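You operate a simulated robot arm through the tools that you are given. There is no shell and no other tool. Be economical: measure what you need, move in short steps, check, and stop when the job is done.

Carry out the task below with a simulated robot arm. There is one attempt and no reset: what you move stays moved.

TASK
Round up the white bottles. At the end: the two white bottles that stand about within 3 m or so of the second shelf from the bottom of the tall rack, on tops and shelves, are on the second shelf from the bottom of the tall rack; the white bag from the second shelf from the bottom of the tall rack is on the third shelf from the bottom of the tall rack; the brown square carton from the second shelf from the bottom of the tall rack is on the third shelf from the bottom of the tall rack; whatever was shut is shut again. Leave all else as you found it, and nothing knocked over (what rides in a drawer may roll over).

It is judged by the outcome, as a careful person would: the job done as asked, and still so three seconds after it is handed in. It fails if anything else is knocked over, pushed out of place, dropped, spilled or broken.

THE ROBOT
A 7-joint arm with a two-finger parallel gripper, fixed in place. Base frame: the origin is at the foot of the arm, x ahead of it, y to its left, z up. Units: mm, rad, N and s.
With the tool pointing down near the work surface it reaches from about 100 to 720 mm from the base axis. Its first joint turns from -2.897 to 2.897 rad. Payload 1.57 kg.
Tool frame: the origin (TCP) lies between the finger pads and is the grasp point; the fingertips stand 30 mm ahead of it; z points along the fingers, y is the line along which they close. Largest opening 110 mm; finger width 24, thickness 12; the body of the gripper, 48 by 112 mm, starts 78 mm behind the TCP.
Orientation is told as [roll, pitch, yaw] about the base's x, y, z axes, in that order, counted from this pose: with the fingers straight down and closing along the base's y, the tool's x points along the base's -x, its y along +y and its z along -z.

THE INTERFACE
- The arm moves only by the tool move_arm. Its argument "series" is a list of rows, each a list of 7 numbers: the shift along the tool's x, y, z in mm, then the turn, a rotation vector about the tool's x, y, z in degrees, then the opening, from 0 (shut) to 1 (fully open). In form: [[dx, dy, dz, wx, wy, wz, gripper], ...]. A call has 1 to 12 rows; each row shifts and turns the commanded pose from where the row before left it, along the tool's axes as they then stand. Each row takes 0.2 s and may step no farther than 50 mm and 0.15 rad from the row before; otherwise, or with a gripper value out of range, the whole call is refused. A pose out of reach is approached as far as the arm can. The call stops where the force on the tool passes 40 N (or 10 N more than at its start, if that is more) or the arm is blocked; 0.2 s more then pass. The fingers move at their own pace (about 45 mm/s each) and stop on an object; they squeeze with about 22 N. The grip force told is the motor's: it shows also when the fingers shut on nothing. Time passes only in rows, and 0.2 s behind the last, so rows that do not move let the fingers close. It gives the time, the measured TCP pose, the force on the tool (base axes), the opening and the grip force at its end, in the units of the frame above (readings bear some noise).
- Cameras (640 x 400 px; columns grow to the right, rows downward): "scene" is fixed at [399.7, -501.3, 1590.6]; the picture's right is [1.00, -0.07, 0.00], its down [-0.05, -0.64, -0.77] and it looks along [0.06, 0.76, -0.64] (base axes); focal length 273 px, centre (320, 200). "wrist" rides on the gripper at [-36, 0, -80] in the tool frame; the picture's right is [0.00, -1.00, 0.00], its down [0.97, 0.00, -0.24] and it looks along [0.24, 0.00, 0.97] (tool axes); focal length 218 px, centre (320, 200).
- grab_frame(camera): a new picture of that camera. No time passes.
- lift_body(by): slides the trunk up (or, below 0, down) by that many mm; the arm rides with it, the base frame stays. It gives what a move gives, with no picture.
- locate(camera, pixels): for up to 12 pixels [column, row] of the newest picture of that camera ("zoom" is the newest enlarged one), the place [x, y, z] in the base frame of the surface seen there, good to about 2 mm. No time passes.
- close_up(camera, box): a new picture of the part [left, top, right, bottom] of that camera's present view, enlarged. No time passes.
- close_job(): hands the job in; it is judged then, once.

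Keep the steps short. Do not move on a guess: measure, check each grasp and each placing, and mend mistakes. In all there are 80 turns and 46 pictures (those below and enlarged ones count). Leave the gripper open and the arm clear of the work at the hand-in unless told otherwise, and finish with a single line.

The tools are called after "Call:" by a JSON object that holds its "method" and its "body". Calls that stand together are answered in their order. move_arm: Moves the arm, as the interface text tells. Its arguments: {"type":"object","properties":{"series":{"type":"array","items":{"type":"array","items":{"type":"number"}}}},"required":["series"]} The other tools are called the same way: lift_body (by) slides the trunk up or down; grab_frame (camera) takes a picture; locate (camera, pixels) gives the place of the surface under pixels of a picture; close_up (camera, box) takes an enlarged picture of a part of a camera's view; close_job () hands the job in.

At the start:

```text
clock: 0.0
tool_pos: [166.1, 338.1, 1338.3]
ee_rot: [-0.001, 0.001, 0.001]
ft_force: [0.6, 0.7, -0.2]
opening: 110.2
grip_force: 0.1
trunk travel left (down, up): [-525.0, 65.0]
```

scene: 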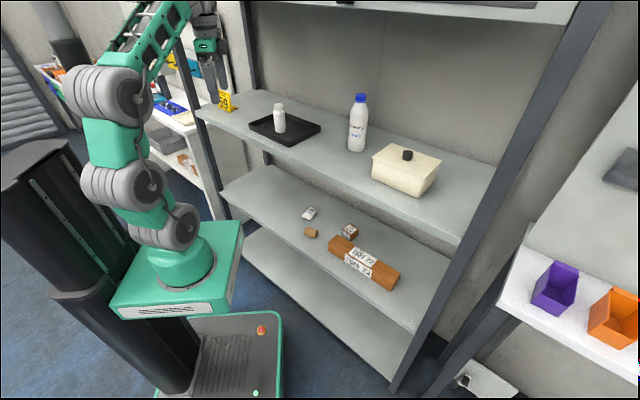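
wrist: 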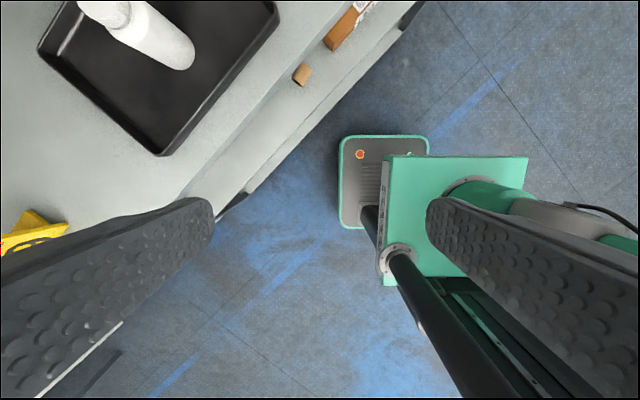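

The rack shows a bottom shelf, a second shelf with small items, and a third with two white bottles. I'll look closer at both shelves.

Call:
{"method": "close_up", "body": {"camera": "scene", "box": [200, 160, 440, 310]}}

Call:
{"method": "close_up", "body": {"camera": "scene", "box": [190, 70, 480, 250]}}

```text
2.67 times, centred on (320, 235) of scene
```

zoom: 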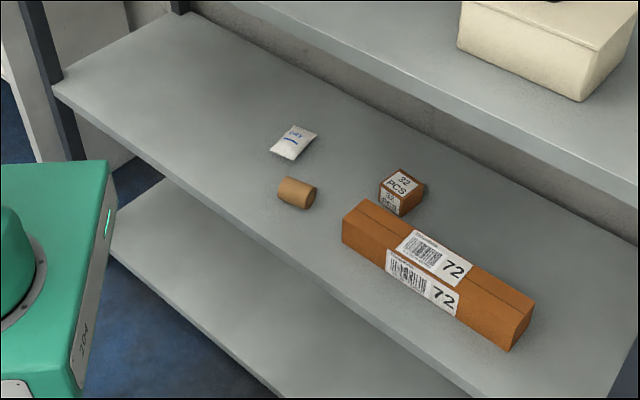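

```text
2.21 times, centred on (335, 160) of scene
```

zoom: 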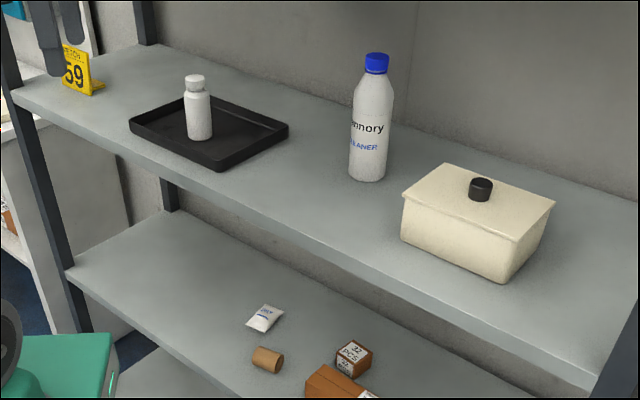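

The bag, the small square "32 PCS" carton and the two white bottles are visible. Next I'll measure the items and the shelf edges.

Call:
{"method": "locate", "body": {"camera": "zoom", "pixels": [[195, 78], [199, 120], [200, 138], [375, 58], [368, 130], [367, 178], [135, 130], [215, 168], [285, 128], [205, 97], [14, 98], [590, 388]]}}

Call:
{"method": "locate", "body": {"camera": "scene", "pixels": [[310, 213], [306, 217], [314, 208], [350, 228], [351, 234], [312, 232], [330, 240], [222, 195], [400, 330], [300, 200], [372, 175], [372, 270]]}}

Call:
{"method": "close_up", "body": {"camera": "scene", "box": [0, 0, 240, 180]}}

```text
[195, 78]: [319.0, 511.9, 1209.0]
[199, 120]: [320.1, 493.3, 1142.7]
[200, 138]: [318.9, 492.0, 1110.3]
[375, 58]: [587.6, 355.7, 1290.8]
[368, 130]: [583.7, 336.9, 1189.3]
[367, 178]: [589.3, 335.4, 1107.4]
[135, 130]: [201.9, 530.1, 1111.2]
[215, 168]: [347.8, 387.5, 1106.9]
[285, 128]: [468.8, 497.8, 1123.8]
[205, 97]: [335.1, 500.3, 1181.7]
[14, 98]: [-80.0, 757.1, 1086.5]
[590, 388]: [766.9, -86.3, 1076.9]
```

```text
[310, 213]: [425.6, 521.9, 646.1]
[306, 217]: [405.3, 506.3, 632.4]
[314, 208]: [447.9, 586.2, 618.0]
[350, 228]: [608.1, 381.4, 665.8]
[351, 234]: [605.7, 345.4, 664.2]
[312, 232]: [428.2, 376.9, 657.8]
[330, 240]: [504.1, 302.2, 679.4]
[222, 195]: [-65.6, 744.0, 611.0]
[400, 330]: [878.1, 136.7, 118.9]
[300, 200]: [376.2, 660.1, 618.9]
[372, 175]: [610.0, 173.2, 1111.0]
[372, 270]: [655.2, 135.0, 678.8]
```

```text
2.22 times, centred on (120, 90) of scene
```

zoom: 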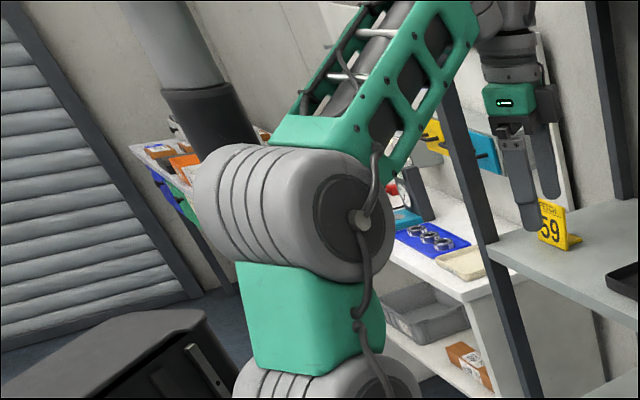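

Shelf 2's top is at z≈618 and shelf 3's near 1087. The rack sits at 45°, with its front edge along x+y≈680. I'll take finer measurements of the small items and the bottle bases.

Call:
{"method": "close_up", "body": {"camera": "scene", "box": [290, 195, 370, 245]}}

Call:
{"method": "locate", "body": {"camera": "scene", "pixels": [[335, 140], [357, 153], [349, 140], [366, 140], [325, 165], [430, 155], [274, 125], [285, 125], [280, 133], [300, 140], [240, 105], [180, 285]]}}

```text
8.00 times, centred on (330, 220) of scene
```

zoom: 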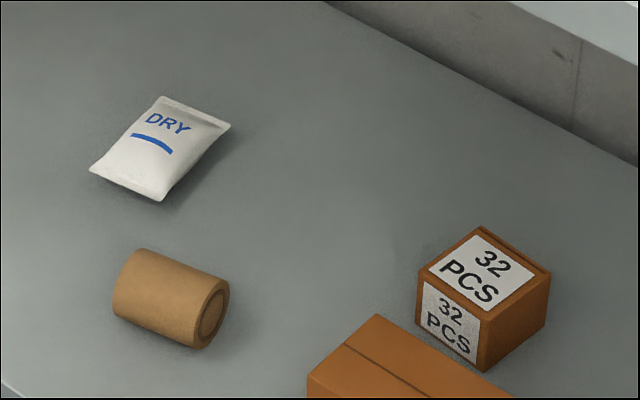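

```text
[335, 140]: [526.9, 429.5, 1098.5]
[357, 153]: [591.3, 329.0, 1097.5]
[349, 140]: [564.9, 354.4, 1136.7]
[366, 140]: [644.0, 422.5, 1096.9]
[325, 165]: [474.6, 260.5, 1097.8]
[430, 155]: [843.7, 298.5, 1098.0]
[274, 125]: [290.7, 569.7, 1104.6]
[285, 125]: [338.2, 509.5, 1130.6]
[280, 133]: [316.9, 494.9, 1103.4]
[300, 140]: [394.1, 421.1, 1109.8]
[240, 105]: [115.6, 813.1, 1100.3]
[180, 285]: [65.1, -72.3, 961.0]
```

Call:
{"method": "locate", "body": {"camera": "zoom", "pixels": [[162, 99], [227, 126], [94, 170], [160, 197], [160, 145], [477, 231], [548, 270], [420, 268], [484, 315], [482, 367], [378, 318], [170, 255]]}}

Call:
{"method": "close_up", "body": {"camera": "scene", "box": [240, 80, 400, 180]}}

```text
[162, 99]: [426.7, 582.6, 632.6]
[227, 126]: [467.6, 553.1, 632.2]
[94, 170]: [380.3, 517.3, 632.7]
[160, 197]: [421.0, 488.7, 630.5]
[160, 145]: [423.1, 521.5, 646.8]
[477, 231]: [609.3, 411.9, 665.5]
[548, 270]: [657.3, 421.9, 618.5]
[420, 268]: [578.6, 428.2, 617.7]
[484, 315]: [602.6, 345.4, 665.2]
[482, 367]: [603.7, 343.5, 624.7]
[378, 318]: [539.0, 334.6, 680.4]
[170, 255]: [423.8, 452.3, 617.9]
```

```text
4.00 times, centred on (320, 130) of scene
```

zoom: 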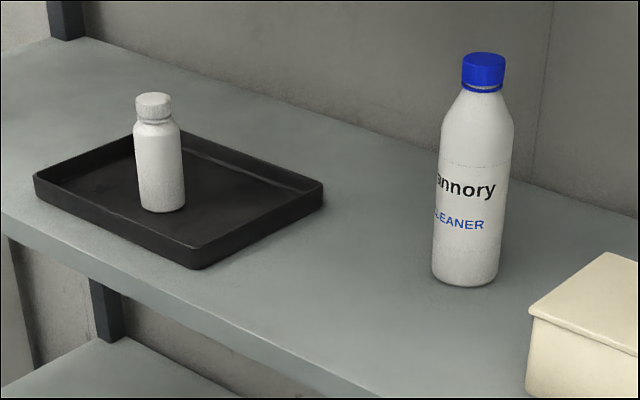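

Shelf 3's top is at z≈1098. The big bottle is centred near (592,370) with a diameter of about 66 mm. The bag is near (423,535) and the carton near (606,379). First I'll yaw the tool 45° so it faces the rack square-on, clear of the shelf.

Call:
{"method": "move_arm", "body": {"series": [[0, 0, 0, 0, 0, -7.5, 1], [0, 0, 0, 0, 0, -7.5, 1], [0, 0, 0, 0, 0, -7.5, 1], [0, 0, 0, 0, 0, -7.5, 1], [0, 0, 0, 0, 0, -7.5, 1], [0, 0, 0, 0, 0, -7.5, 1], [0, -40, 0, 0, 0, 0, 1], [0, -40, 0, 0, 0, 0, 1], [0, -40, 0, 0, 0, 0, 1], [0, -40, 0, 0, 0, 0, 1], [0, -40, 0, 0, 0, 0, 1], [0, -40, 0, 0, 0, 0, 1]]}}

```text
clock: 2.6
tool_pos: [337.1, 165.8, 1339.4]
ee_rot: [-0.001, -0.001, 0.786]
ft_force: [0.3, 0.1, -0.7]
opening: 110.2
grip_force: 0.0
trunk travel left (down, up): [-525.0, 65.0]
```

The tool now faces the rack. Next I'll tilt it up to about 30° below horizontal.

Call:
{"method": "move_arm", "body": {"series": [[0, 0, 0, 0, -8, 0, 1], [0, 0, 0, 0, -8, 0, 1], [0, 0, 0, 0, -8, 0, 1], [0, 0, 0, 0, -8, 0, 1], [0, 0, 0, 0, -8, 0, 1], [0, 0, 0, 0, -8, 0, 1], [0, 0, 0, 0, -8, 0, 1], [0, 0, 0, 0, -4, 0, 1]]}}

Call:
{"method": "grab_frame", "body": {"camera": "wrist"}}

Call:
{"method": "grab_frame", "body": {"camera": "scene"}}

```text
clock: 4.4
tool_pos: [298.1, 195.4, 1433.3]
ee_rot: [-0.007, -1.039, 0.789]
ft_force: [-0.2, 1.1, 0.5]
opening: 109.8
grip_force: 0.0
out of reach, approached as far as the arm can: row 6, 7, 8
trunk travel left (down, up): [-525.0, 65.0]
```

```text
38 pictures are left
```

wrist: 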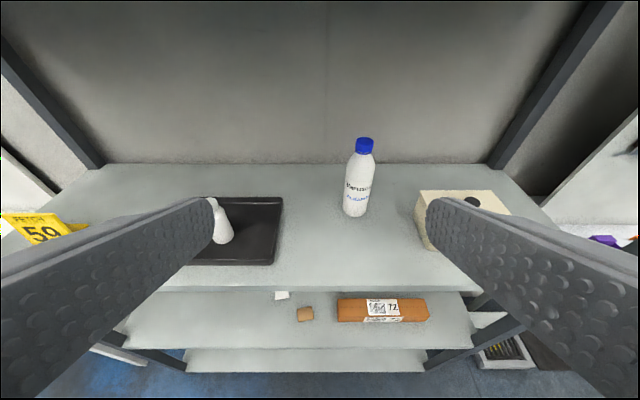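

```text
37 pictures are left
```

scene: 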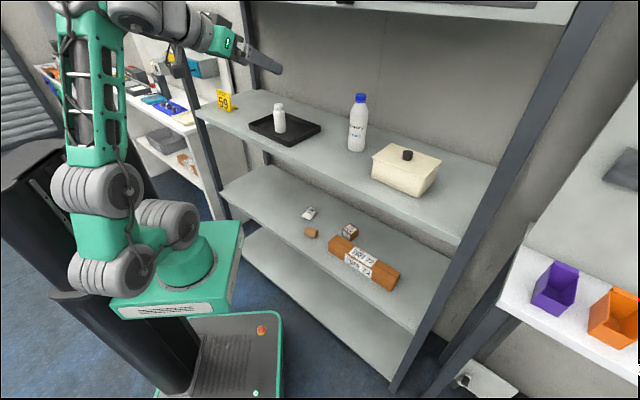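

Retracted and high, the 30° pitch hits the arm's limits, so I'll use a 45° pitch instead. I'll rotate back by 14.5° and read the pose.

Call:
{"method": "move_arm", "body": {"series": [[0, -20, 0, 0, 7.25, 0, 1], [0, -20, 0, 0, 7.25, 0, 1]]}}

```text
clock: 5.0
tool_pos: [324.6, 167.7, 1433.0]
ee_rot: [0.001, -0.793, 0.786]
ft_force: [1.1, 0.0, 0.0]
opening: 110.1
grip_force: 0.1
trunk travel left (down, up): [-525.0, 65.0]
```

The pose is clean at 45.4° tilt. I'll lower straight down in front of the shelf to z≈1200.

Call:
{"method": "move_arm", "body": {"series": [[33, -9, 33, 0, 0, 0, 1], [33, -9, 33, 0, 0, 0, 1], [33, -9, 33, 0, 0, 0, 1], [33, -9, 33, 0, 0, 0, 1], [33, -10, 33, 0, 0, 0, 1]]}}

```text
clock: 6.2
tool_pos: [304.6, 150.9, 1346.9]
ee_rot: [0.001, -0.793, 0.784]
ft_force: [-0.1, -0.5, 0.1]
opening: 110.1
grip_force: 0.0
out of reach, approached as far as the arm can: row 2, 3, 4, 5
trunk travel left (down, up): [-525.0, 65.0]
```

The low, close-in region is limited, so I'll transit higher. Now I'll go diagonally forward to a pre-grasp about 100 mm in front of the big bottle.

Call:
{"method": "move_arm", "body": {"series": [[-12.2, -6.9, 38.9, 0, 0, 0, 1], [-12.2, -6.9, 38.9, 0, 0, 0, 1], [-12.2, -6.9, 38.9, 0, 0, 0, 1], [-12.2, -6.9, 38.9, 0, 0, 0, 1], [-12.2, -6.9, 38.9, 0, 0, 0, 1], [-12.2, -6.9, 38.9, 0, 0, 0, 1], [-12.2, -6.9, 38.9, 0, 0, 0, 1]]}}

Call:
{"method": "grab_frame", "body": {"camera": "wrist"}}

```text
clock: 7.5
tool_pos: [315.9, 334.5, 1317.0]
ee_rot: [0.014, -0.818, 0.966]
ft_force: [-0.4, -0.6, 0.7]
opening: 110.1
grip_force: 0.1
out of reach, approached as far as the arm can: row 1, 2, 3, 4
trunk travel left (down, up): [-525.0, 65.0]
stopped in row 6: the arm was blocked; the commanded pose is now the measured one
```

```text
36 pictures are left
```

wrist: 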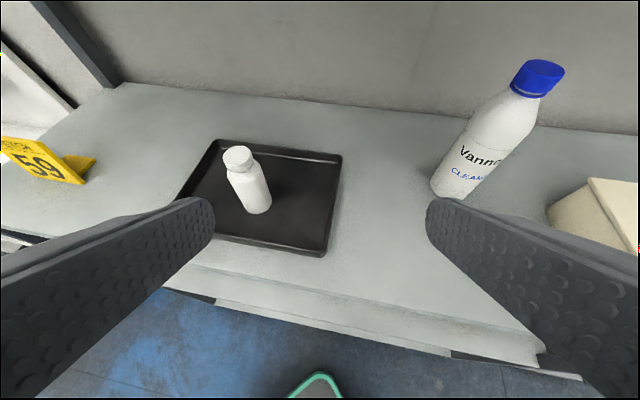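

The arm was blocked and its yaw drifted. I'll check the scene before going on.

Call:
{"method": "grab_frame", "body": {"camera": "scene"}}

```text
35 pictures are left
```

scene: 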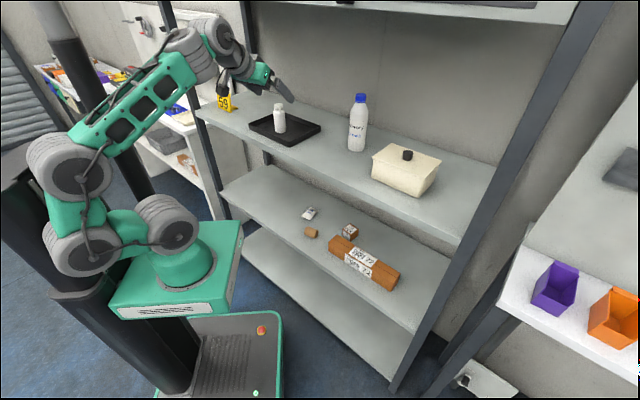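

The elbow folded back toward the column. I'll raise the tool, move it sideways toward the bottle's line and restore the yaw in small steps.

Call:
{"method": "move_arm", "body": {"series": [[-24, -20, -24, 2.4, 0, 2.4, 1], [-24, -30, -24, 2.4, 0, 2.4, 1], [-24, -30, -24, 2.4, 0, 2.4, 1], [0, -40, 0, 0, 0, 0, 1], [0, -40, 0, 0, 0, 0, 1]]}}

```text
clock: 8.7
tool_pos: [439.3, 228.6, 1412.4]
ee_rot: [0.022, -0.813, 0.78]
ft_force: [0.5, 0.1, 0.0]
opening: 110.0
grip_force: 0.0
trunk travel left (down, up): [-525.0, 65.0]
```

The pose is recovered, in line with the bottle (u≈149). I'll descend diagonally to the pre-grasp.

Call:
{"method": "move_arm", "body": {"series": [[12.1, -1.3, 35, 1.2, 1.6, 0, 1], [12.1, -1.3, 35, 0, 0, 0, 1], [12.1, -1.3, 35, 0, 0, 0, 1], [12.1, -1.3, 35, 0, 0, 0, 1], [12.1, -1.3, 35, 0, 0, 0, 1], [12.1, -1.3, 35, 0, 0, 0, 1]]}}

Call:
{"method": "grab_frame", "body": {"camera": "wrist"}}

```text
clock: 10.1
tool_pos: [513.6, 295.9, 1215.3]
ee_rot: [-0.001, -0.787, 0.783]
ft_force: [-0.8, 0.7, 0.7]
opening: 110.1
grip_force: 0.0
trunk travel left (down, up): [-525.0, 65.0]
```

```text
34 pictures are left
```

wrist: 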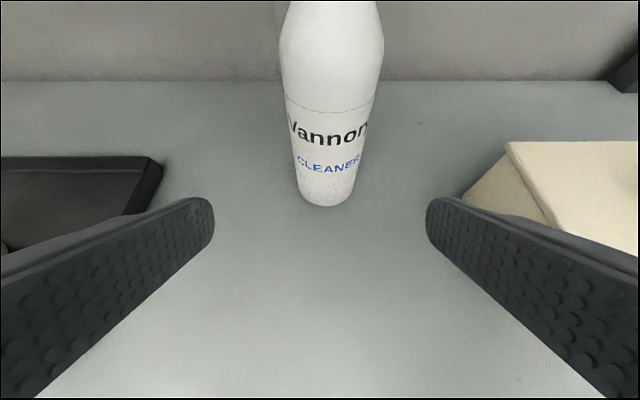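

The bottle is nearly centred between the fingers. I'll measure its near surface.

Call:
{"method": "locate", "body": {"camera": "wrist", "pixels": [[330, 100], [327, 195], [287, 60], [375, 60], [300, 170], [355, 170], [332, 20]]}}

```text
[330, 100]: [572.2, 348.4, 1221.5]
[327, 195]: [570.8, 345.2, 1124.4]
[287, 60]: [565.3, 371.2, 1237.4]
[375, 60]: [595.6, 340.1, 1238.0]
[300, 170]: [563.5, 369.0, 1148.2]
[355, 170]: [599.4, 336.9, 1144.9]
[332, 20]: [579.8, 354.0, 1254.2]
```

The bottle's axis is near (594.6,371.3). I'll advance with the fingers straddling it, stopping slightly short so the palm clears the shoulder, and then close.

Call:
{"method": "move_arm", "body": {"series": [[-16.5, -1.3, 30.6, 0, 0, 0, 1], [-16.5, -1.3, 30.6, 0, 0, 0, 1], [-16.5, -1.4, 30.7, 0, 0, 0, 1], [0, 0, 0, 0, 0, 0, 0.5], [0, 0, 0, 0, 0, 0, 0.4], [0, 0, 0, 0, 0, 0, 0.2], [0, 0, 0, 0, 0, 0, 0], [0, 0, 0, 0, 0, 0, 0]]}}

Call:
{"method": "grab_frame", "body": {"camera": "wrist"}}

```text
clock: 11.9
tool_pos: [585.1, 361.5, 1186.4]
ee_rot: [-0.001, -0.785, 0.782]
ft_force: [0.4, -0.5, 1.2]
opening: 58.8
grip_force: 21.7
trunk travel left (down, up): [-525.0, 65.0]
```

```text
33 pictures are left
```

wrist: 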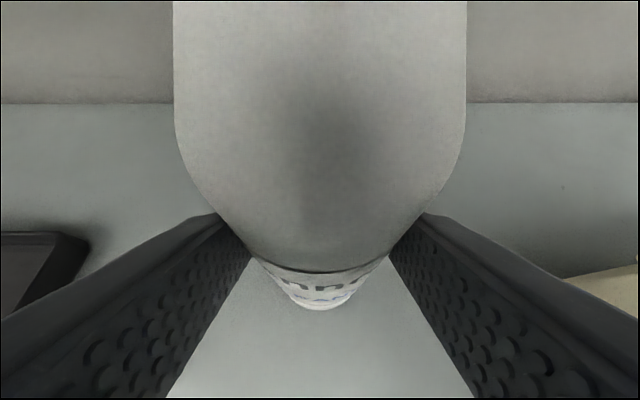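

It's gripped at 58.8 mm. I'll lift it straight up 80 mm and check that it holds.

Call:
{"method": "move_arm", "body": {"series": [[-14, 0, -14, 0, 0, 0, 0], [-21, 0, -21, 0, 0, 0, 0], [-21, 0, -21, 0, 0, 0, 0], [0, 0, 0, 0, 0, 0, 0]]}}

```text
clock: 12.9
tool_pos: [585.4, 361.3, 1262.9]
ee_rot: [0.0, -0.787, 0.784]
ft_force: [-0.6, 0.0, -1.0]
opening: 58.3
grip_force: 21.8
trunk travel left (down, up): [-525.0, 65.0]
```

It's held. Next I'll retreat out of the rack with a slight rise, keeping below the fourth shelf.

Call:
{"method": "move_arm", "body": {"series": [[21.7, 0, -35.8, 0, 0, 0, 0], [21.7, 0, -35.8, 0, 0, 0, 0], [21.7, 0, -35.8, 0, 0, 0, 0], [21.7, 0, -35.8, 0, 0, 0, 0], [21.7, 0, -35.8, 0, 0, 0, 0], [21.7, 0, -35.8, 0, 0, 0, 0]]}}

Call:
{"method": "grab_frame", "body": {"camera": "scene"}}

```text
clock: 14.3
tool_pos: [410.8, 187.4, 1326.8]
ee_rot: [0.001, -0.785, 0.784]
ft_force: [0.3, -0.5, -1.0]
opening: 58.7
grip_force: 21.9
trunk travel left (down, up): [-525.0, 65.0]
```

```text
32 pictures are left
```

scene: 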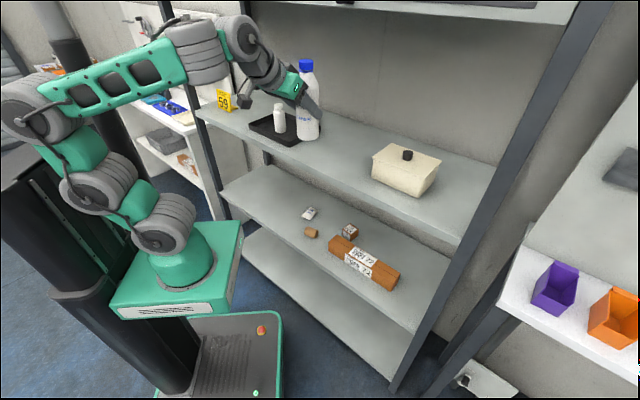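

The bottle is out of the rack. Before lowering the trunk I'll check whether the elbow would hit the column.

Call:
{"method": "locate", "body": {"camera": "scene", "pixels": [[30, 170], [60, 150], [70, 240], [20, 85], [30, 130], [110, 130], [65, 30], [75, 210], [312, 130], [310, 65], [230, 255], [5, 195]]}}

```text
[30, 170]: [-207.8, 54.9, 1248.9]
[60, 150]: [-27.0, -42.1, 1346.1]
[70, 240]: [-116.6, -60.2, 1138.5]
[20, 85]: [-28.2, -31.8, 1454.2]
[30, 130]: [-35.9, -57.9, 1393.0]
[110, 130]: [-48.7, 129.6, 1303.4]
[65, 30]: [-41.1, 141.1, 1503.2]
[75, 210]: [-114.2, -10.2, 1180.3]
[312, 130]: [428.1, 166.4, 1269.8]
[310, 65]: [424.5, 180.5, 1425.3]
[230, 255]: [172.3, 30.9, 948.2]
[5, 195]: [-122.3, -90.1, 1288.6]
```

The column (x<-114, top ~1250) is close behind the elbow, so I won't lower here. I'll slide sideways along the rack front to u≈-200, which swings the elbow away from the column, then look again.

Call:
{"method": "move_arm", "body": {"series": [[0, 44, 0, 0, 0, 0, 0], [0, 44, 0, 0, 0, 0, 0], [0, 44, 0, 0, 0, 0, 0], [0, 44, 0, 0, 0, 0, 0], [0, 44, 0, 0, 0, 0, 0], [0, 44, 0, 0, 0, 0, 0], [0, 44, 0, 0, 0, 0, 0], [0, 44, 0, 0, 0, 0, 0]]}}

Call:
{"method": "grab_frame", "body": {"camera": "scene"}}

```text
clock: 16.1
tool_pos: [161.3, 437.1, 1323.6]
ee_rot: [0.001, -0.784, 0.781]
ft_force: [-1.4, 0.4, -1.5]
opening: 58.6
grip_force: 21.7
trunk travel left (down, up): [-525.0, 65.0]
```

```text
31 pictures are left
```

scene: 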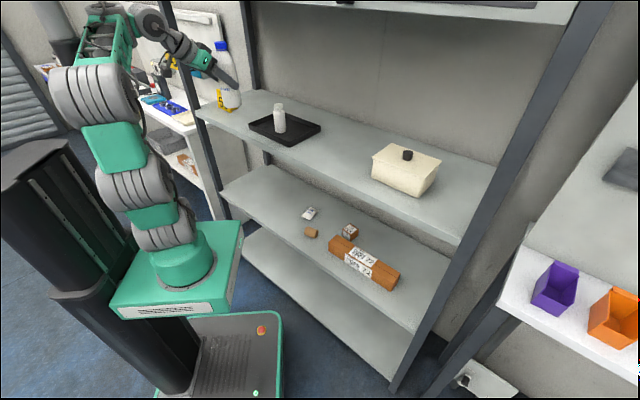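

The elbow is clear now. I'll back off 15 mm more and lower the trunk in two stages.

Call:
{"method": "move_arm", "body": {"series": [[11, 0, -11, 0, 0, 0, 0]]}}

Call:
{"method": "lift_body", "body": {"by": -150}}

Call:
{"method": "lift_body", "body": {"by": -330}}

Call:
{"method": "grab_frame", "body": {"camera": "wrist"}}

Call:
{"method": "grab_frame", "body": {"camera": "scene"}}

```text
clock: 16.5
tool_pos: [156.4, 428.0, 1322.9]
ee_rot: [-0.003, -0.786, 0.771]
ft_force: [-0.5, 0.2, -1.1]
opening: 58.7
grip_force: 21.9
trunk travel left (down, up): [-525.0, 65.0]
```

```text
clock: 18.2
tool_pos: [156.5, 424.9, 1172.7]
ee_rot: [-0.006, -0.783, 0.775]
ft_force: [-0.3, -0.6, -0.9]
opening: 58.6
grip_force: 22.1
trunk travel left (down, up): [-375.0, 215.0]
```

```text
clock: 21.5
tool_pos: [156.3, 426.2, 843.3]
ee_rot: [0.001, -0.785, 0.772]
ft_force: [0.2, -0.3, -0.9]
opening: 58.8
grip_force: 21.9
trunk travel left (down, up): [-45.0, 545.0]
```

```text
30 pictures are left
```

wrist: 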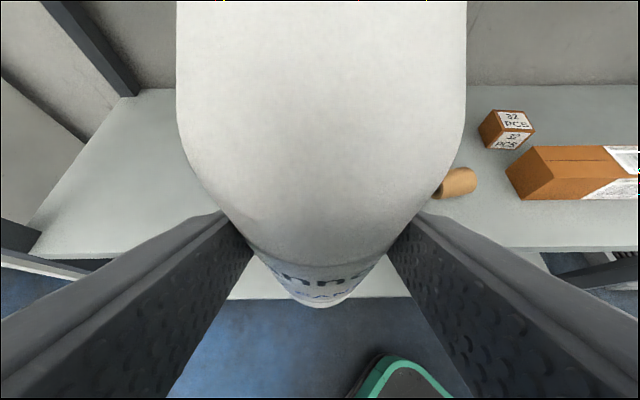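

```text
29 pictures are left
```

scene: 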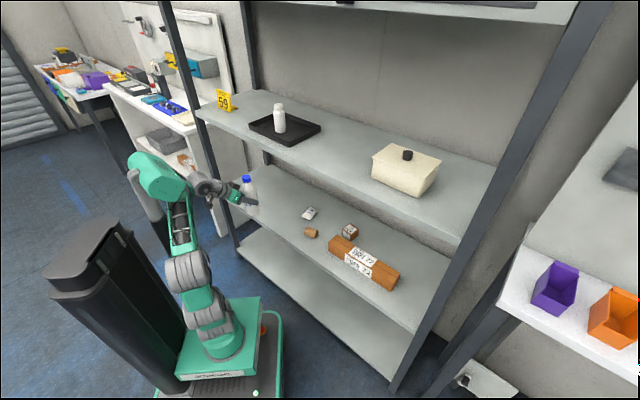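

Trunk is lowered, with the bottle in front of shelf 2. I'll advance diagonally over the free left part of shelf 2, staying 35 mm above contact.

Call:
{"method": "move_arm", "body": {"series": [[-9.2, 1.5, 32.8, 0, 0, 0, 0], [-9.2, 1.5, 32.8, 0, 0, 0, 0], [-9.2, 1.5, 32.8, 0, 0, 0, 0], [-9.2, 1.5, 32.8, 0, 0, 0, 0], [-9.2, 1.5, 32.8, 0, 0, 0, 0], [-9.2, 1.5, 32.8, 0, 0, 0, 0]]}}

Call:
{"method": "grab_frame", "body": {"camera": "scene"}}

```text
clock: 22.9
tool_pos: [273.9, 557.7, 743.6]
ee_rot: [0.001, -0.786, 0.783]
ft_force: [0.5, 0.6, -0.5]
opening: 58.7
grip_force: 22.2
trunk travel left (down, up): [-45.0, 545.0]
```

```text
28 pictures are left
```

scene: 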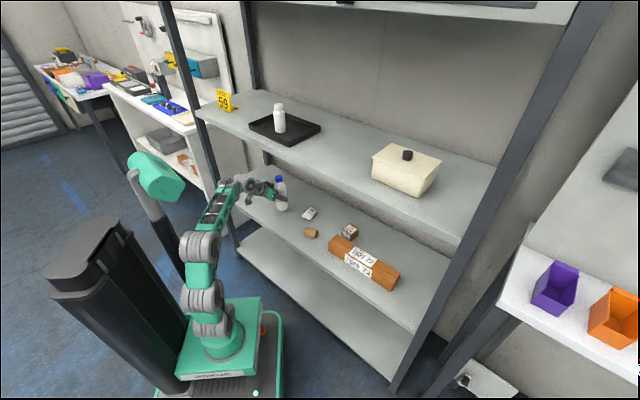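

I'll shift 55 mm farther left so the bag stays accessible, then descend toward contact.

Call:
{"method": "move_arm", "body": {"series": [[0, 28, 0, 0, 0, 0, 0], [0, 27, 0, 0, 0, 0, 0], [10, 0, 10, 0, 0, 0, 0], [10, 0, 10, 0, 0, 0, 0], [4, 0, 4, 0, 0, 0, 0], [0, 0, 0, 0, 0, 0, 0]]}}

```text
clock: 24.3
tool_pos: [233.0, 596.8, 710.2]
ee_rot: [0.002, -0.786, 0.783]
ft_force: [-0.1, 0.1, -1.9]
opening: 58.9
grip_force: 22.4
trunk travel left (down, up): [-45.0, 545.0]
```

Call:
{"method": "move_arm", "body": {"series": [[1.1, 0, 1.1, 0, 0, 0, 0], [1.1, 0, 1.1, 0, 0, 0, 0], [0.7, 0, 0.7, 0, 0, 0, 0], [0, 0, 0, 0, 0, 0, 0]]}}

Call:
{"method": "close_up", "body": {"camera": "scene", "box": [220, 150, 330, 240]}}

```text
clock: 25.3
tool_pos: [233.7, 598.1, 705.9]
ee_rot: [-0.001, -0.787, 0.782]
ft_force: [-0.4, 0.0, 0.5]
opening: 58.4
grip_force: 22.1
trunk travel left (down, up): [-45.0, 545.0]
```

```text
4.44 times, centred on (275, 195) of scene
```

zoom: 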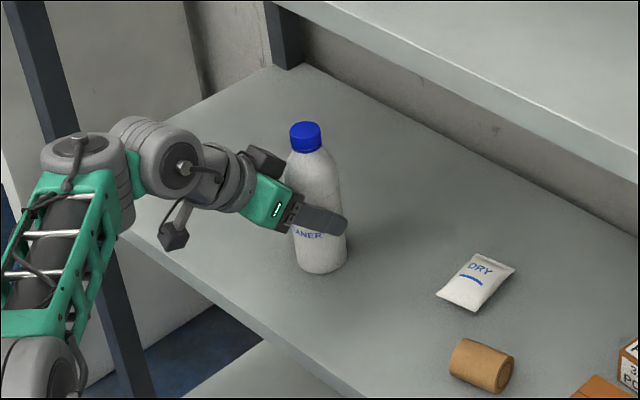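

The load has come off (+0.5 N against about -1.5 N while held) and z matches contact. I'll open, then pull straight back.

Call:
{"method": "move_arm", "body": {"series": [[0, 0, 0, 0, 0, 0, 0.6], [0, 0, 0, 0, 0, 0, 0.9], [0, 0, 0, 0, 0, 0, 1], [0, 0, 0, 0, 0, 0, 1], [0, 0, -20, 0, 0, 0, 1], [0, 0, -30, 0, 0, 0, 1], [0, 0, -35, 0, 0, 0, 1], [0, 0, -35, 0, 0, 0, 1]]}}

Call:
{"method": "grab_frame", "body": {"camera": "wrist"}}

```text
clock: 27.1
tool_pos: [173.9, 538.0, 791.2]
ee_rot: [-0.002, -0.784, 0.784]
ft_force: [-0.5, 0.5, 0.0]
opening: 110.0
grip_force: 0.0
trunk travel left (down, up): [-45.0, 545.0]
```

```text
26 pictures are left
```

wrist: 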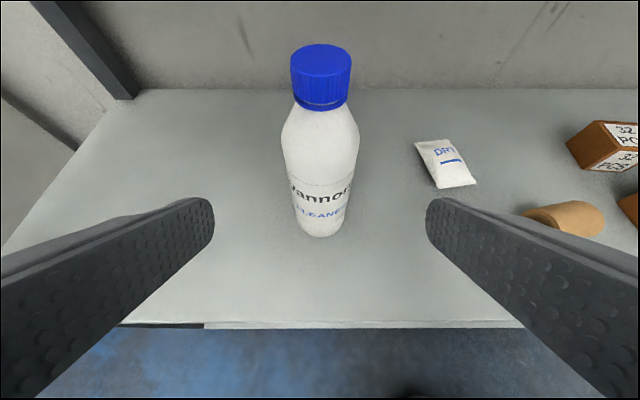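

The bottle stands. Next the bag: I'll slide right in front of the items, then steepen to 60° down and align the yaw to the bag's long axis (54.5°).

Call:
{"method": "move_arm", "body": {"series": [[0, -44, 0, 0, 0, 0, 1], [0, -44, 0, 0, 0, 0, 1], [0, -44, 0, 0, 0, 0, 1], [0, -44, 0, 0, 0, 0, 1], [-10, 0, 0, 0, 7.5, 0, 1], [-10, 0, 0, 0, 7.5, 0, 1], [0, 0, 0, -2.4, 0, -4.15, 1], [0, 0, 0, -2.4, 0, -4.15, 1]]}}

Call:
{"method": "grab_frame", "body": {"camera": "wrist"}}

```text
clock: 28.9
tool_pos: [309.9, 421.8, 802.8]
ee_rot: [0.002, -0.524, 0.952]
ft_force: [0.0, 0.4, 0.5]
opening: 110.1
grip_force: 0.0
trunk travel left (down, up): [-45.0, 545.0]
```

```text
25 pictures are left
```

wrist: 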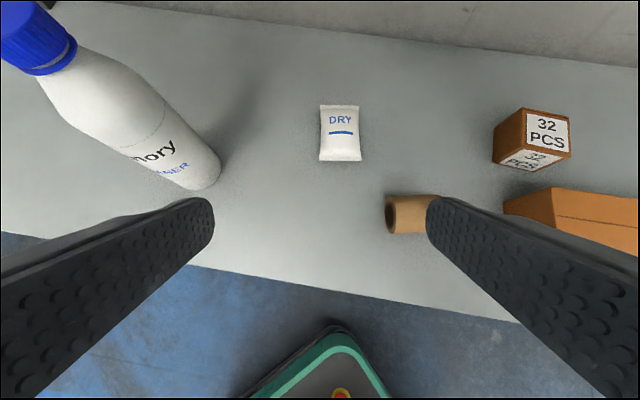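

Call:
{"method": "locate", "body": {"camera": "wrist", "pixels": [[322, 107], [358, 107], [319, 160], [361, 160], [340, 132], [388, 200], [390, 230], [430, 197], [200, 150], [494, 150], [537, 110]]}}

```text
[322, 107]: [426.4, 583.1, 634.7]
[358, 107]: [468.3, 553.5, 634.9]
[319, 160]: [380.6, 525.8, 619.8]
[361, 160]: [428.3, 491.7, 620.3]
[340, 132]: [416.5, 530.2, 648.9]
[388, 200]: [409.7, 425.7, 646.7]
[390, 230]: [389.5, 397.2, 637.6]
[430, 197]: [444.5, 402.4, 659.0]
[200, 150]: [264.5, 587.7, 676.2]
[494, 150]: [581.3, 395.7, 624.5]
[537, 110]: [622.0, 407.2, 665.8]
```

The bag centre is about (424.5,536), top z≈649. I'll move to a hover 60 mm above the grasp.

Call:
{"method": "move_arm", "body": {"series": [[-16.9, -5.4, 30.1, 0, 0, 0, 1], [-16.9, -5.4, 30.1, 0, 0, 0, 1], [-16.9, -5.4, 30.1, 0, 0, 0, 1], [-16.9, -5.4, 30.1, 0, 0, 0, 1], [-16.9, -5.4, 30.1, 0, 0, 0, 1]]}}

Call:
{"method": "grab_frame", "body": {"camera": "wrist"}}

```text
clock: 30.1
tool_pos: [416.6, 524.1, 712.2]
ee_rot: [0.0, -0.525, 0.948]
ft_force: [-0.7, -0.8, 0.4]
opening: 110.3
grip_force: 0.1
trunk travel left (down, up): [-45.0, 545.0]
```

```text
24 pictures are left
```

wrist: 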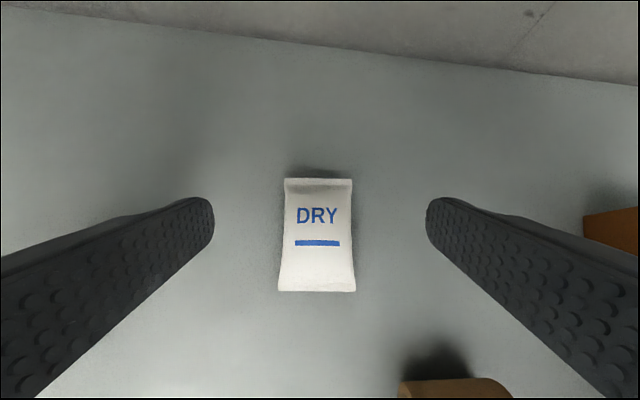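

The bag is centred. I'll descend 57 mm vertically and close.

Call:
{"method": "move_arm", "body": {"series": [[8.7, 0, 17, 0, 0, 0, 1], [8.7, 0, 17, 0, 0, 0, 1], [8.7, 0, 17, 0, 0, 0, 1], [0, 0, 0, 0, 0, 0, 0.5], [0, 0, 0, 0, 0, 0, 0.4], [0, 0, 0, 0, 0, 0, 0.2], [0, 0, 0, 0, 0, 0, 0], [0, 0, 0, 0, 0, 0, 0], [0, 0, 0, 0, 0, 0, 0]]}}

Call:
{"method": "grab_frame", "body": {"camera": "wrist"}}

```text
clock: 32.1
tool_pos: [418.7, 529.5, 656.6]
ee_rot: [-0.002, -0.524, 0.949]
ft_force: [-0.4, -0.7, -0.4]
opening: 51.2
grip_force: 22.2
trunk travel left (down, up): [-45.0, 545.0]
```

```text
23 pictures are left
```

wrist: 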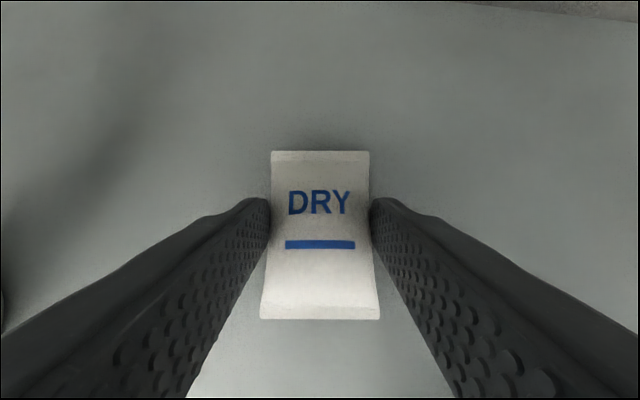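

Gripped at 51 mm. I'll lift it up over the cork and check the hold.

Call:
{"method": "move_arm", "body": {"series": [[-12, 0, -21, 0, 0, 0, 0], [-16.5, 0, -28.5, 0, 0, 0, 0], [-16.5, 0, -28.5, 0, 0, 0, 0], [0, 0, 0, 0, 0, 0, 0]]}}

```text
clock: 33.1
tool_pos: [417.3, 529.3, 747.3]
ee_rot: [0.0, -0.525, 0.948]
ft_force: [1.1, -0.1, -0.8]
opening: 51.1
grip_force: 22.3
trunk travel left (down, up): [-45.0, 545.0]
```

It's held. I'll retreat out of the rack in front of the shelf edge.

Call:
{"method": "move_arm", "body": {"series": [[27.3, 11.8, -25.6, 0, 0, 0, 0], [27.3, 11.8, -25.6, 0, 0, 0, 0], [27.3, 11.8, -25.6, 0, 0, 0, 0], [27.3, 11.8, -25.6, 0, 0, 0, 0], [27.3, 11.8, -25.6, 0, 0, 0, 0], [27.3, 11.8, -25.6, 0, 0, 0, 0], [27.3, 11.8, -25.6, 0, 0, 0, 0], [-4.9, 34.5, 2.85, 0, 0, 0, 0], [-4.9, 34.5, 2.85, 0, 0, 0, 0]]}}

Call:
{"method": "grab_frame", "body": {"camera": "scene"}}

```text
clock: 35.1
tool_pos: [151.7, 418.5, 806.6]
ee_rot: [-0.001, -0.523, 0.948]
ft_force: [0.1, 0.7, -0.6]
opening: 51.1
grip_force: 22.5
trunk travel left (down, up): [-45.0, 545.0]
```

```text
22 pictures are left
```

scene: 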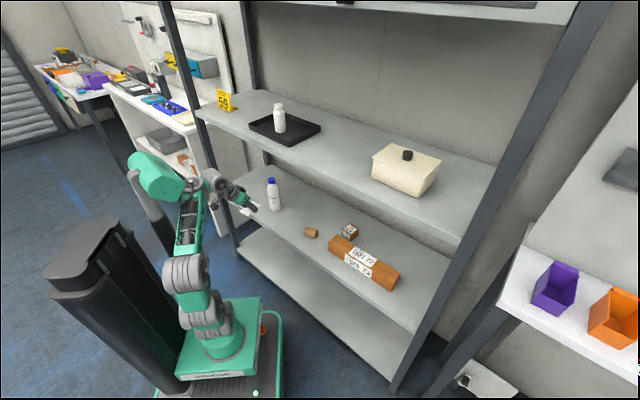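

Everything is clear. I'll raise the trunk by 470.

Call:
{"method": "lift_body", "body": {"by": 470}}

```text
refused: 470 is not a number from -400 to 400
```

Call:
{"method": "lift_body", "body": {"by": 300}}

Call:
{"method": "lift_body", "body": {"by": 170}}

```text
clock: 38.1
tool_pos: [152.2, 418.7, 1107.7]
ee_rot: [0.0, -0.523, 0.949]
ft_force: [0.0, 1.3, -0.3]
opening: 51.3
grip_force: 22.1
trunk travel left (down, up): [-345.0, 245.0]
```

```text
clock: 40.0
tool_pos: [151.3, 418.5, 1278.0]
ee_rot: [0.0, -0.522, 0.948]
ft_force: [-0.7, -0.3, -0.3]
opening: 51.1
grip_force: 21.9
trunk travel left (down, up): [-515.0, 75.0]
```

I'll slide right along the front to u≈85, then go forward over the free spot between the tray and the cream box.

Call:
{"method": "move_arm", "body": {"series": [[6.45, -45, -3.7, 0, 0, 0, 0], [6.45, -45, -3.7, 0, 0, 0, 0], [6.45, -45, -3.7, 0, 0, 0, 0], [6.45, -45, -3.7, 0, 0, 0, 0], [6.45, -45, -3.7, 0, 0, 0, 0], [6.45, -45, -3.7, 0, 0, 0, 0], [-23, -5.7, 29.5, 0, 0, 0, 0], [-23, -5.7, 29.5, 0, 0, 0, 0], [-23, -5.7, 29.5, 0, 0, 0, 0], [-23, -5.7, 29.5, 0, 0, 0, 0], [-23, -5.7, 29.5, 0, 0, 0, 0]]}}

Call:
{"method": "grab_frame", "body": {"camera": "scene"}}

```text
clock: 42.4
tool_pos: [470.6, 348.9, 1204.1]
ee_rot: [-0.002, -0.523, 0.949]
ft_force: [0.4, -0.4, -2.1]
opening: 51.2
grip_force: 21.5
trunk travel left (down, up): [-515.0, 75.0]
```

```text
21 pictures are left
```

scene: 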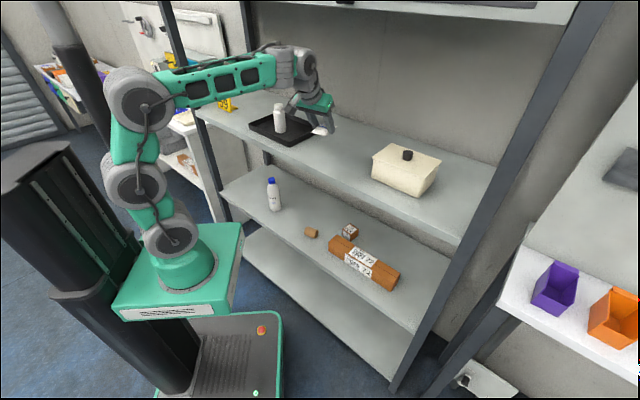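

Good position. I'll lower 64 mm, ending just above contact at 1137.

Call:
{"method": "move_arm", "body": {"series": [[10, 0, 17.3, 0, 0, 0, 0], [10, 0, 17.3, 0, 0, 0, 0], [8, 0, 13.9, 0, 0, 0, 0], [4, 0, 6.9, 0, 0, 0, 0], [0, 0, 0, 0, 0, 0, 0]]}}

```text
clock: 43.6
tool_pos: [470.2, 348.0, 1142.3]
ee_rot: [0.0, -0.526, 0.949]
ft_force: [0.2, -0.3, -0.5]
opening: 51.3
grip_force: 21.9
trunk travel left (down, up): [-515.0, 75.0]
```

Call:
{"method": "move_arm", "body": {"series": [[1.2, 0, 2.1, 0, 0, 0, 0], [1.0, 0, 1.7, 0, 0, 0, 0], [0.4, 0, 0.7, 0, 0, 0, 0], [0, 0, 0, 0, 0, 0, 0]]}}

Call:
{"method": "grab_frame", "body": {"camera": "wrist"}}

```text
clock: 44.6
tool_pos: [471.2, 349.3, 1137.2]
ee_rot: [0.0, -0.524, 0.95]
ft_force: [-0.7, 0.1, -0.9]
opening: 51.1
grip_force: 21.2
trunk travel left (down, up): [-515.0, 75.0]
```

```text
20 pictures are left
```

wrist: 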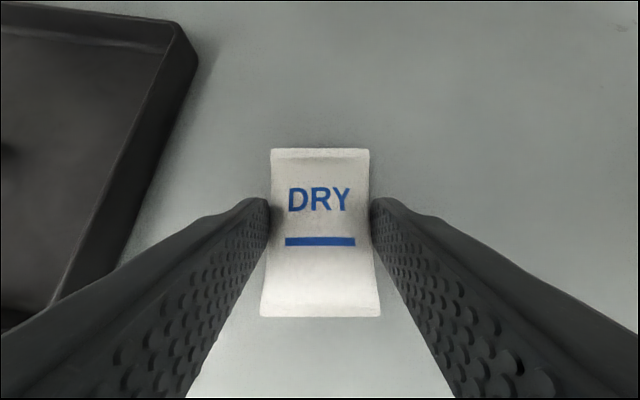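

The bag rests at the expected height, and the tray is near the left finger. I'll open only to 0.65, withdraw upward, then open fully.

Call:
{"method": "move_arm", "body": {"series": [[0, 0, 0, 0, 0, 0, 0.65], [0, 0, 0, 0, 0, 0, 0.65], [0, 0, 0, 0, 0, 0, 0.65], [-5, 0, -8, 0, 0, 0, 0.65], [-12, 0, -20, 0, 0, 0, 0.65], [-20, 0, -35, 0, 0, 0, 0.65], [-20, 0, -35, 0, 0, 0, 1]]}}

Call:
{"method": "grab_frame", "body": {"camera": "wrist"}}

```text
clock: 46.2
tool_pos: [472.2, 351.5, 1248.9]
ee_rot: [0.001, -0.522, 0.95]
ft_force: [-0.1, -0.3, 0.0]
opening: 105.6
grip_force: 0.1
trunk travel left (down, up): [-515.0, 75.0]
```

```text
19 pictures are left
```

wrist: 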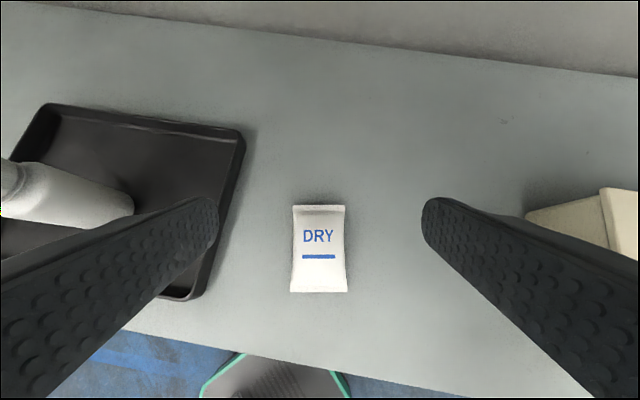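

The bag is lying well. Now the small bottle in the tray, since I'm already at this level. I'll move to a viewing spot in front of it.

Call:
{"method": "move_arm", "body": {"series": [[0, 20, -16, 0, 0, 0, 1], [0, 42, -8, 0, 0, 0, 1], [0, 42, -8, 0, 0, 0, 1], [0, 42, -8, 0, 0, 0, 1], [0, 43, -8, 0, 0, 0, 1], [0, 43, 0, 0, 0, 0, 1]]}}

Call:
{"method": "grab_frame", "body": {"camera": "wrist"}}

```text
clock: 47.6
tool_pos: [264.4, 464.4, 1292.3]
ee_rot: [0.001, -0.524, 0.95]
ft_force: [-0.5, 0.0, 0.2]
opening: 109.8
grip_force: 0.1
trunk travel left (down, up): [-515.0, 75.0]
```

```text
18 pictures are left
```

wrist: 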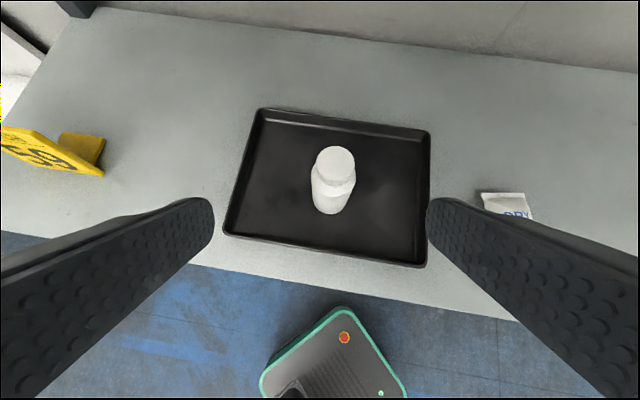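

Call:
{"method": "locate", "body": {"camera": "wrist", "pixels": [[335, 158], [318, 158], [353, 158], [335, 148], [331, 212], [314, 190], [350, 190], [340, 240], [300, 230], [390, 245]]}}

```text
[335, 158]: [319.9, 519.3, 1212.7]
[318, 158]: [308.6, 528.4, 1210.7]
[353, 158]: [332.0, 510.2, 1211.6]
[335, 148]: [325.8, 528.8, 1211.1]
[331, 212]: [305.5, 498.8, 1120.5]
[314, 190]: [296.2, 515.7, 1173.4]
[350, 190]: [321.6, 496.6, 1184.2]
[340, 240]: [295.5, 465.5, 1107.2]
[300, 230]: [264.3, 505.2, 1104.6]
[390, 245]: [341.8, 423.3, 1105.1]
```

The cap centre is (320,519), top z≈1212, standing on the tray at 1104. I'll descend along the tool axis with the fingers straddling it at z≈1170, above the tray rim, and close.

Call:
{"method": "move_arm", "body": {"series": [[0.7, -7, 30, 0, 0, 0, 1], [0.7, -7, 36, 0, 0, 0, 1], [0.7, 0, 36, 0, 0, 0, 1], [0.6, 0, 37, 0, 0, 0, 1], [0, 0, 0, 0, 0, 0, 0.6], [0, 0, 0, 0, 0, 0, 0.4], [0, 0, 0, 0, 0, 0, 0.2], [0, 0, 0, 0, 0, 0, 0], [0, 0, 0, 0, 0, 0, 0], [0, 0, 0, 0, 0, 0, 0]]}}

Call:
{"method": "grab_frame", "body": {"camera": "wrist"}}

```text
clock: 49.8
tool_pos: [316.3, 511.5, 1169.5]
ee_rot: [0.0, -0.524, 0.949]
ft_force: [0.2, -0.6, 1.3]
opening: 43.0
grip_force: 22.3
trunk travel left (down, up): [-515.0, 75.0]
```

```text
17 pictures are left
```

wrist: 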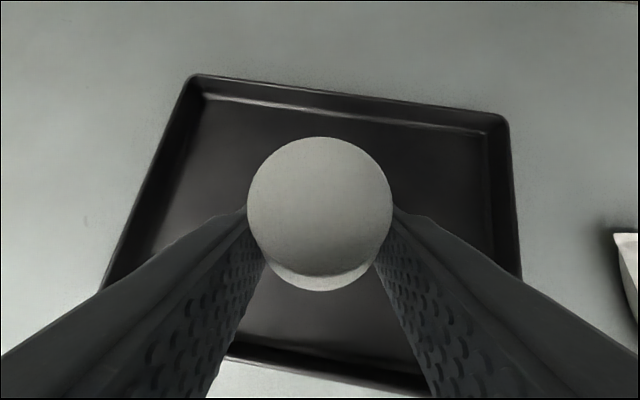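

Gripped at 43 mm. I'll lift straight up, then retreat in front of the rack.

Call:
{"method": "move_arm", "body": {"series": [[-10, 0, -17.3, 0, 0, 0, 0], [-17.5, 0, -30.3, 0, 0, 0, 0], [-17.5, 0, -30.3, 0, 0, 0, 0], [0, 0, 0, 0, 0, 0, 0], [27.6, 16.2, -20.6, 0, 0, 0, 0], [27.6, 16.2, -20.6, 0, 0, 0, 0], [27.6, 16.2, -20.6, 0, 0, 0, 0], [27.6, 16.2, -20.6, 0, 0, 0, 0], [27.6, 16.2, -20.6, 0, 0, 0, 0]]}}

Call:
{"method": "grab_frame", "body": {"camera": "scene"}}

```text
clock: 51.8
tool_pos: [151.5, 420.3, 1279.5]
ee_rot: [0.001, -0.522, 0.95]
ft_force: [-0.3, -0.2, -1.5]
opening: 43.1
grip_force: 22.4
trunk travel left (down, up): [-515.0, 75.0]
```

```text
16 pictures are left
```

scene: 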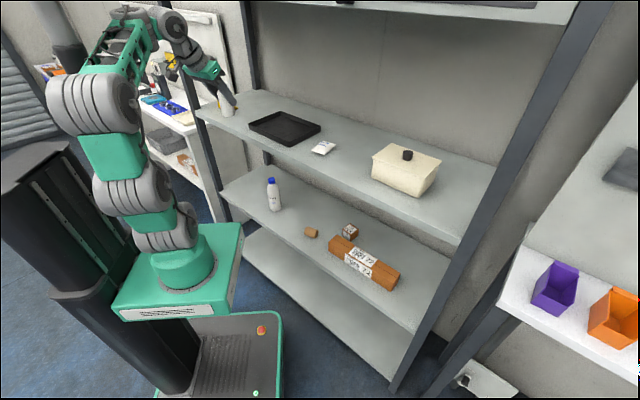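

The tray is undisturbed. I'll measure its floor for the bottle's base offset and lower the trunk by 470.

Call:
{"method": "locate", "body": {"camera": "scene", "pixels": [[280, 128], [283, 130], [290, 128], [262, 205], [303, 200]]}}

Call:
{"method": "lift_body", "body": {"by": -300}}

Call:
{"method": "lift_body", "body": {"by": -170}}

```text
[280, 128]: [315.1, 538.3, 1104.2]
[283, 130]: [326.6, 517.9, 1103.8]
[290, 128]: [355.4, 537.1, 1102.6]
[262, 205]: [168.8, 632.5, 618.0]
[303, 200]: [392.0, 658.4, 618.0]
```

```text
clock: 54.8
tool_pos: [153.4, 419.7, 979.7]
ee_rot: [0.001, -0.523, 0.949]
ft_force: [-0.5, 0.5, -1.5]
opening: 43.2
grip_force: 21.6
trunk travel left (down, up): [-215.0, 375.0]
```

```text
clock: 56.7
tool_pos: [153.3, 418.8, 810.0]
ee_rot: [0.0, -0.524, 0.949]
ft_force: [-0.3, 0.5, -0.6]
opening: 42.9
grip_force: 22.6
trunk travel left (down, up): [-45.0, 545.0]
```

The bottle's base is 66 mm below the TCP, so placing is at z≈684. I'll shift right a little, then move forward onto shelf 2 near the bag's old spot.

Call:
{"method": "move_arm", "body": {"series": [[4.4, -31, -2.6, 0, 0, 0, 0], [4.4, -31, -2.6, 0, 0, 0, 0], [-22.1, -5.6, 29.1, 0, 0, 0, 0], [-22.1, -5.6, 29.1, 0, 0, 0, 0], [-22.1, -5.6, 29.1, 0, 0, 0, 0], [-22.1, -5.6, 29.1, 0, 0, 0, 0], [-22.1, -5.6, 29.1, 0, 0, 0, 0], [-22.1, -5.6, 29.1, 0, 0, 0, 0], [0, 0, 0, 0, 0, 0, 0]]}}

Call:
{"method": "grab_frame", "body": {"camera": "wrist"}}

```text
clock: 58.7
tool_pos: [342.2, 521.1, 725.3]
ee_rot: [0.0, -0.523, 0.949]
ft_force: [-0.7, -0.1, -0.1]
opening: 43.1
grip_force: 22.3
trunk travel left (down, up): [-45.0, 545.0]
```

```text
15 pictures are left
```

wrist: 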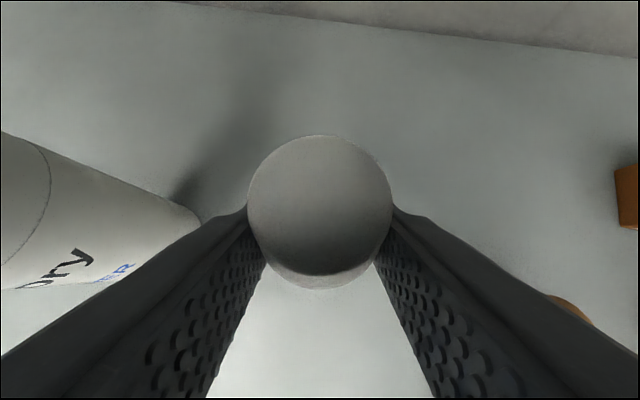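

I'll shift 20 mm more to the right for finger room and lower to just above contact.

Call:
{"method": "move_arm", "body": {"series": [[0, -20, 0, 0, 0, 0, 0], [8, 0, 13.9, 0, 0, 0, 0], [8, 0, 13.9, 0, 0, 0, 0], [2, 0, 3.4, 0, 0, 0, 0], [1, 0, 1.7, 0, 0, 0, 0], [0, 0, 0, 0, 0, 0, 0]]}}

```text
clock: 60.1
tool_pos: [358.3, 508.9, 688.7]
ee_rot: [0.001, -0.525, 0.95]
ft_force: [1.3, 0.5, 0.6]
opening: 43.5
grip_force: 21.9
trunk travel left (down, up): [-45.0, 545.0]
```

Call:
{"method": "move_arm", "body": {"series": [[1, 0, 1.7, 0, 0, 0, 0], [0.8, 0, 1.4, 0, 0, 0, 0], [0.4, 0, 0.7, 0, 0, 0, 0], [0, 0, 0, 0, 0, 0, 0]]}}

```text
clock: 61.1
tool_pos: [359.5, 509.4, 685.6]
ee_rot: [0.0, -0.528, 0.95]
ft_force: [-0.7, -0.8, 6.2]
opening: 43.0
grip_force: 21.8
trunk travel left (down, up): [-45.0, 545.0]
```

The contact force is +6 N, so the bottle rests on the shelf. I'll release, withdraw up along the tool axis and look.

Call:
{"method": "move_arm", "body": {"series": [[0, 0, 0, 0, 0, 0, 0.6], [0, 0, 0, 0, 0, 0, 0.8], [0, 0, 0, 0, 0, 0, 0.9], [0, 0, 0, 0, 0, 0, 0.9], [0, 0, -20, 0, 0, 0, 0.9], [0, 0, -40, 0, 0, 0, 0.9], [0, 0, -45, 0, 0, 0, 1]]}}

Call:
{"method": "grab_frame", "body": {"camera": "wrist"}}

```text
clock: 62.7
tool_pos: [327.5, 464.2, 773.4]
ee_rot: [0.0, -0.52, 0.951]
ft_force: [-0.2, 0.5, -0.4]
opening: 110.1
grip_force: 0.0
trunk travel left (down, up): [-45.0, 545.0]
```

```text
14 pictures are left
```

wrist: 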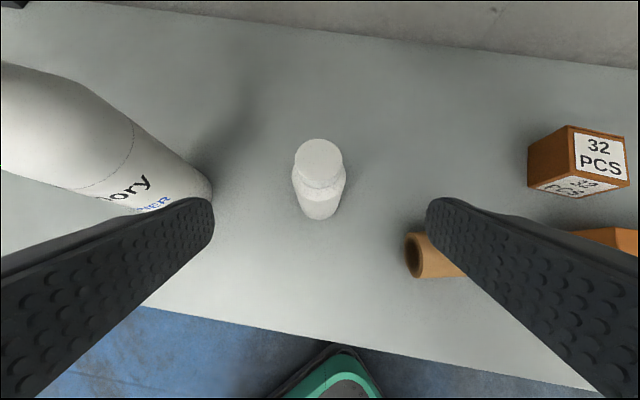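

Both bottles stand on shelf 2. Now the carton: I'll measure its top corners and the neighbouring long box.

Call:
{"method": "locate", "body": {"camera": "wrist", "pixels": [[570, 129], [621, 138], [626, 178], [577, 170], [530, 150], [529, 184], [574, 197], [600, 155], [625, 245], [600, 235], [435, 240], [460, 275]]}}

```text
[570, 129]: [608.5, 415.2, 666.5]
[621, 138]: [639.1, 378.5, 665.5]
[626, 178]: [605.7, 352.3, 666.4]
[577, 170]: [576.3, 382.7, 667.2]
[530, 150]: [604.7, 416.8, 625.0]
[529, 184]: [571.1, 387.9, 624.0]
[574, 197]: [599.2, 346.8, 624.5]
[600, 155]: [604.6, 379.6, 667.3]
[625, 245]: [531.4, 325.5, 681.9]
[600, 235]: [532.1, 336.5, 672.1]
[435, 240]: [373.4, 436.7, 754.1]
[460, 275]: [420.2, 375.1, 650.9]
```

The carton is centred at (607,381.5), side about 46, with its axis at ~41.5°. The long box's nearest corner is 59 mm in front. I'll turn to yaw 41.5° and move to a hover above and in front of it.

Call:
{"method": "move_arm", "body": {"series": [[-4, 0, -7, 3.2, 0, 5.6, 1], [-4, 0, -7, 3.2, 0, 5.6, 1], [-12.1, -41.3, 16, 0, 0, 0, 1], [-12.1, -41.3, 16, 0, 0, 0, 1], [-12.1, -41.3, 16, 0, 0, 0, 1], [-12.1, -41.3, 16, 0, 0, 0, 1], [-12.1, -41.3, 16, 0, 0, 0, 1], [-12.1, -41.3, 16, 0, 0, 0, 1]]}}

Call:
{"method": "grab_frame", "body": {"camera": "wrist"}}

```text
clock: 64.5
tool_pos: [572.7, 354.2, 741.5]
ee_rot: [-0.001, -0.525, 0.725]
ft_force: [-1.8, 0.3, 0.0]
opening: 110.0
grip_force: 0.1
trunk travel left (down, up): [-45.0, 545.0]
```

```text
13 pictures are left
```

wrist: 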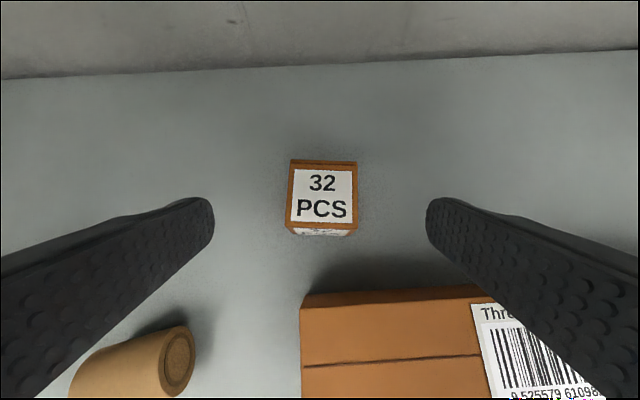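

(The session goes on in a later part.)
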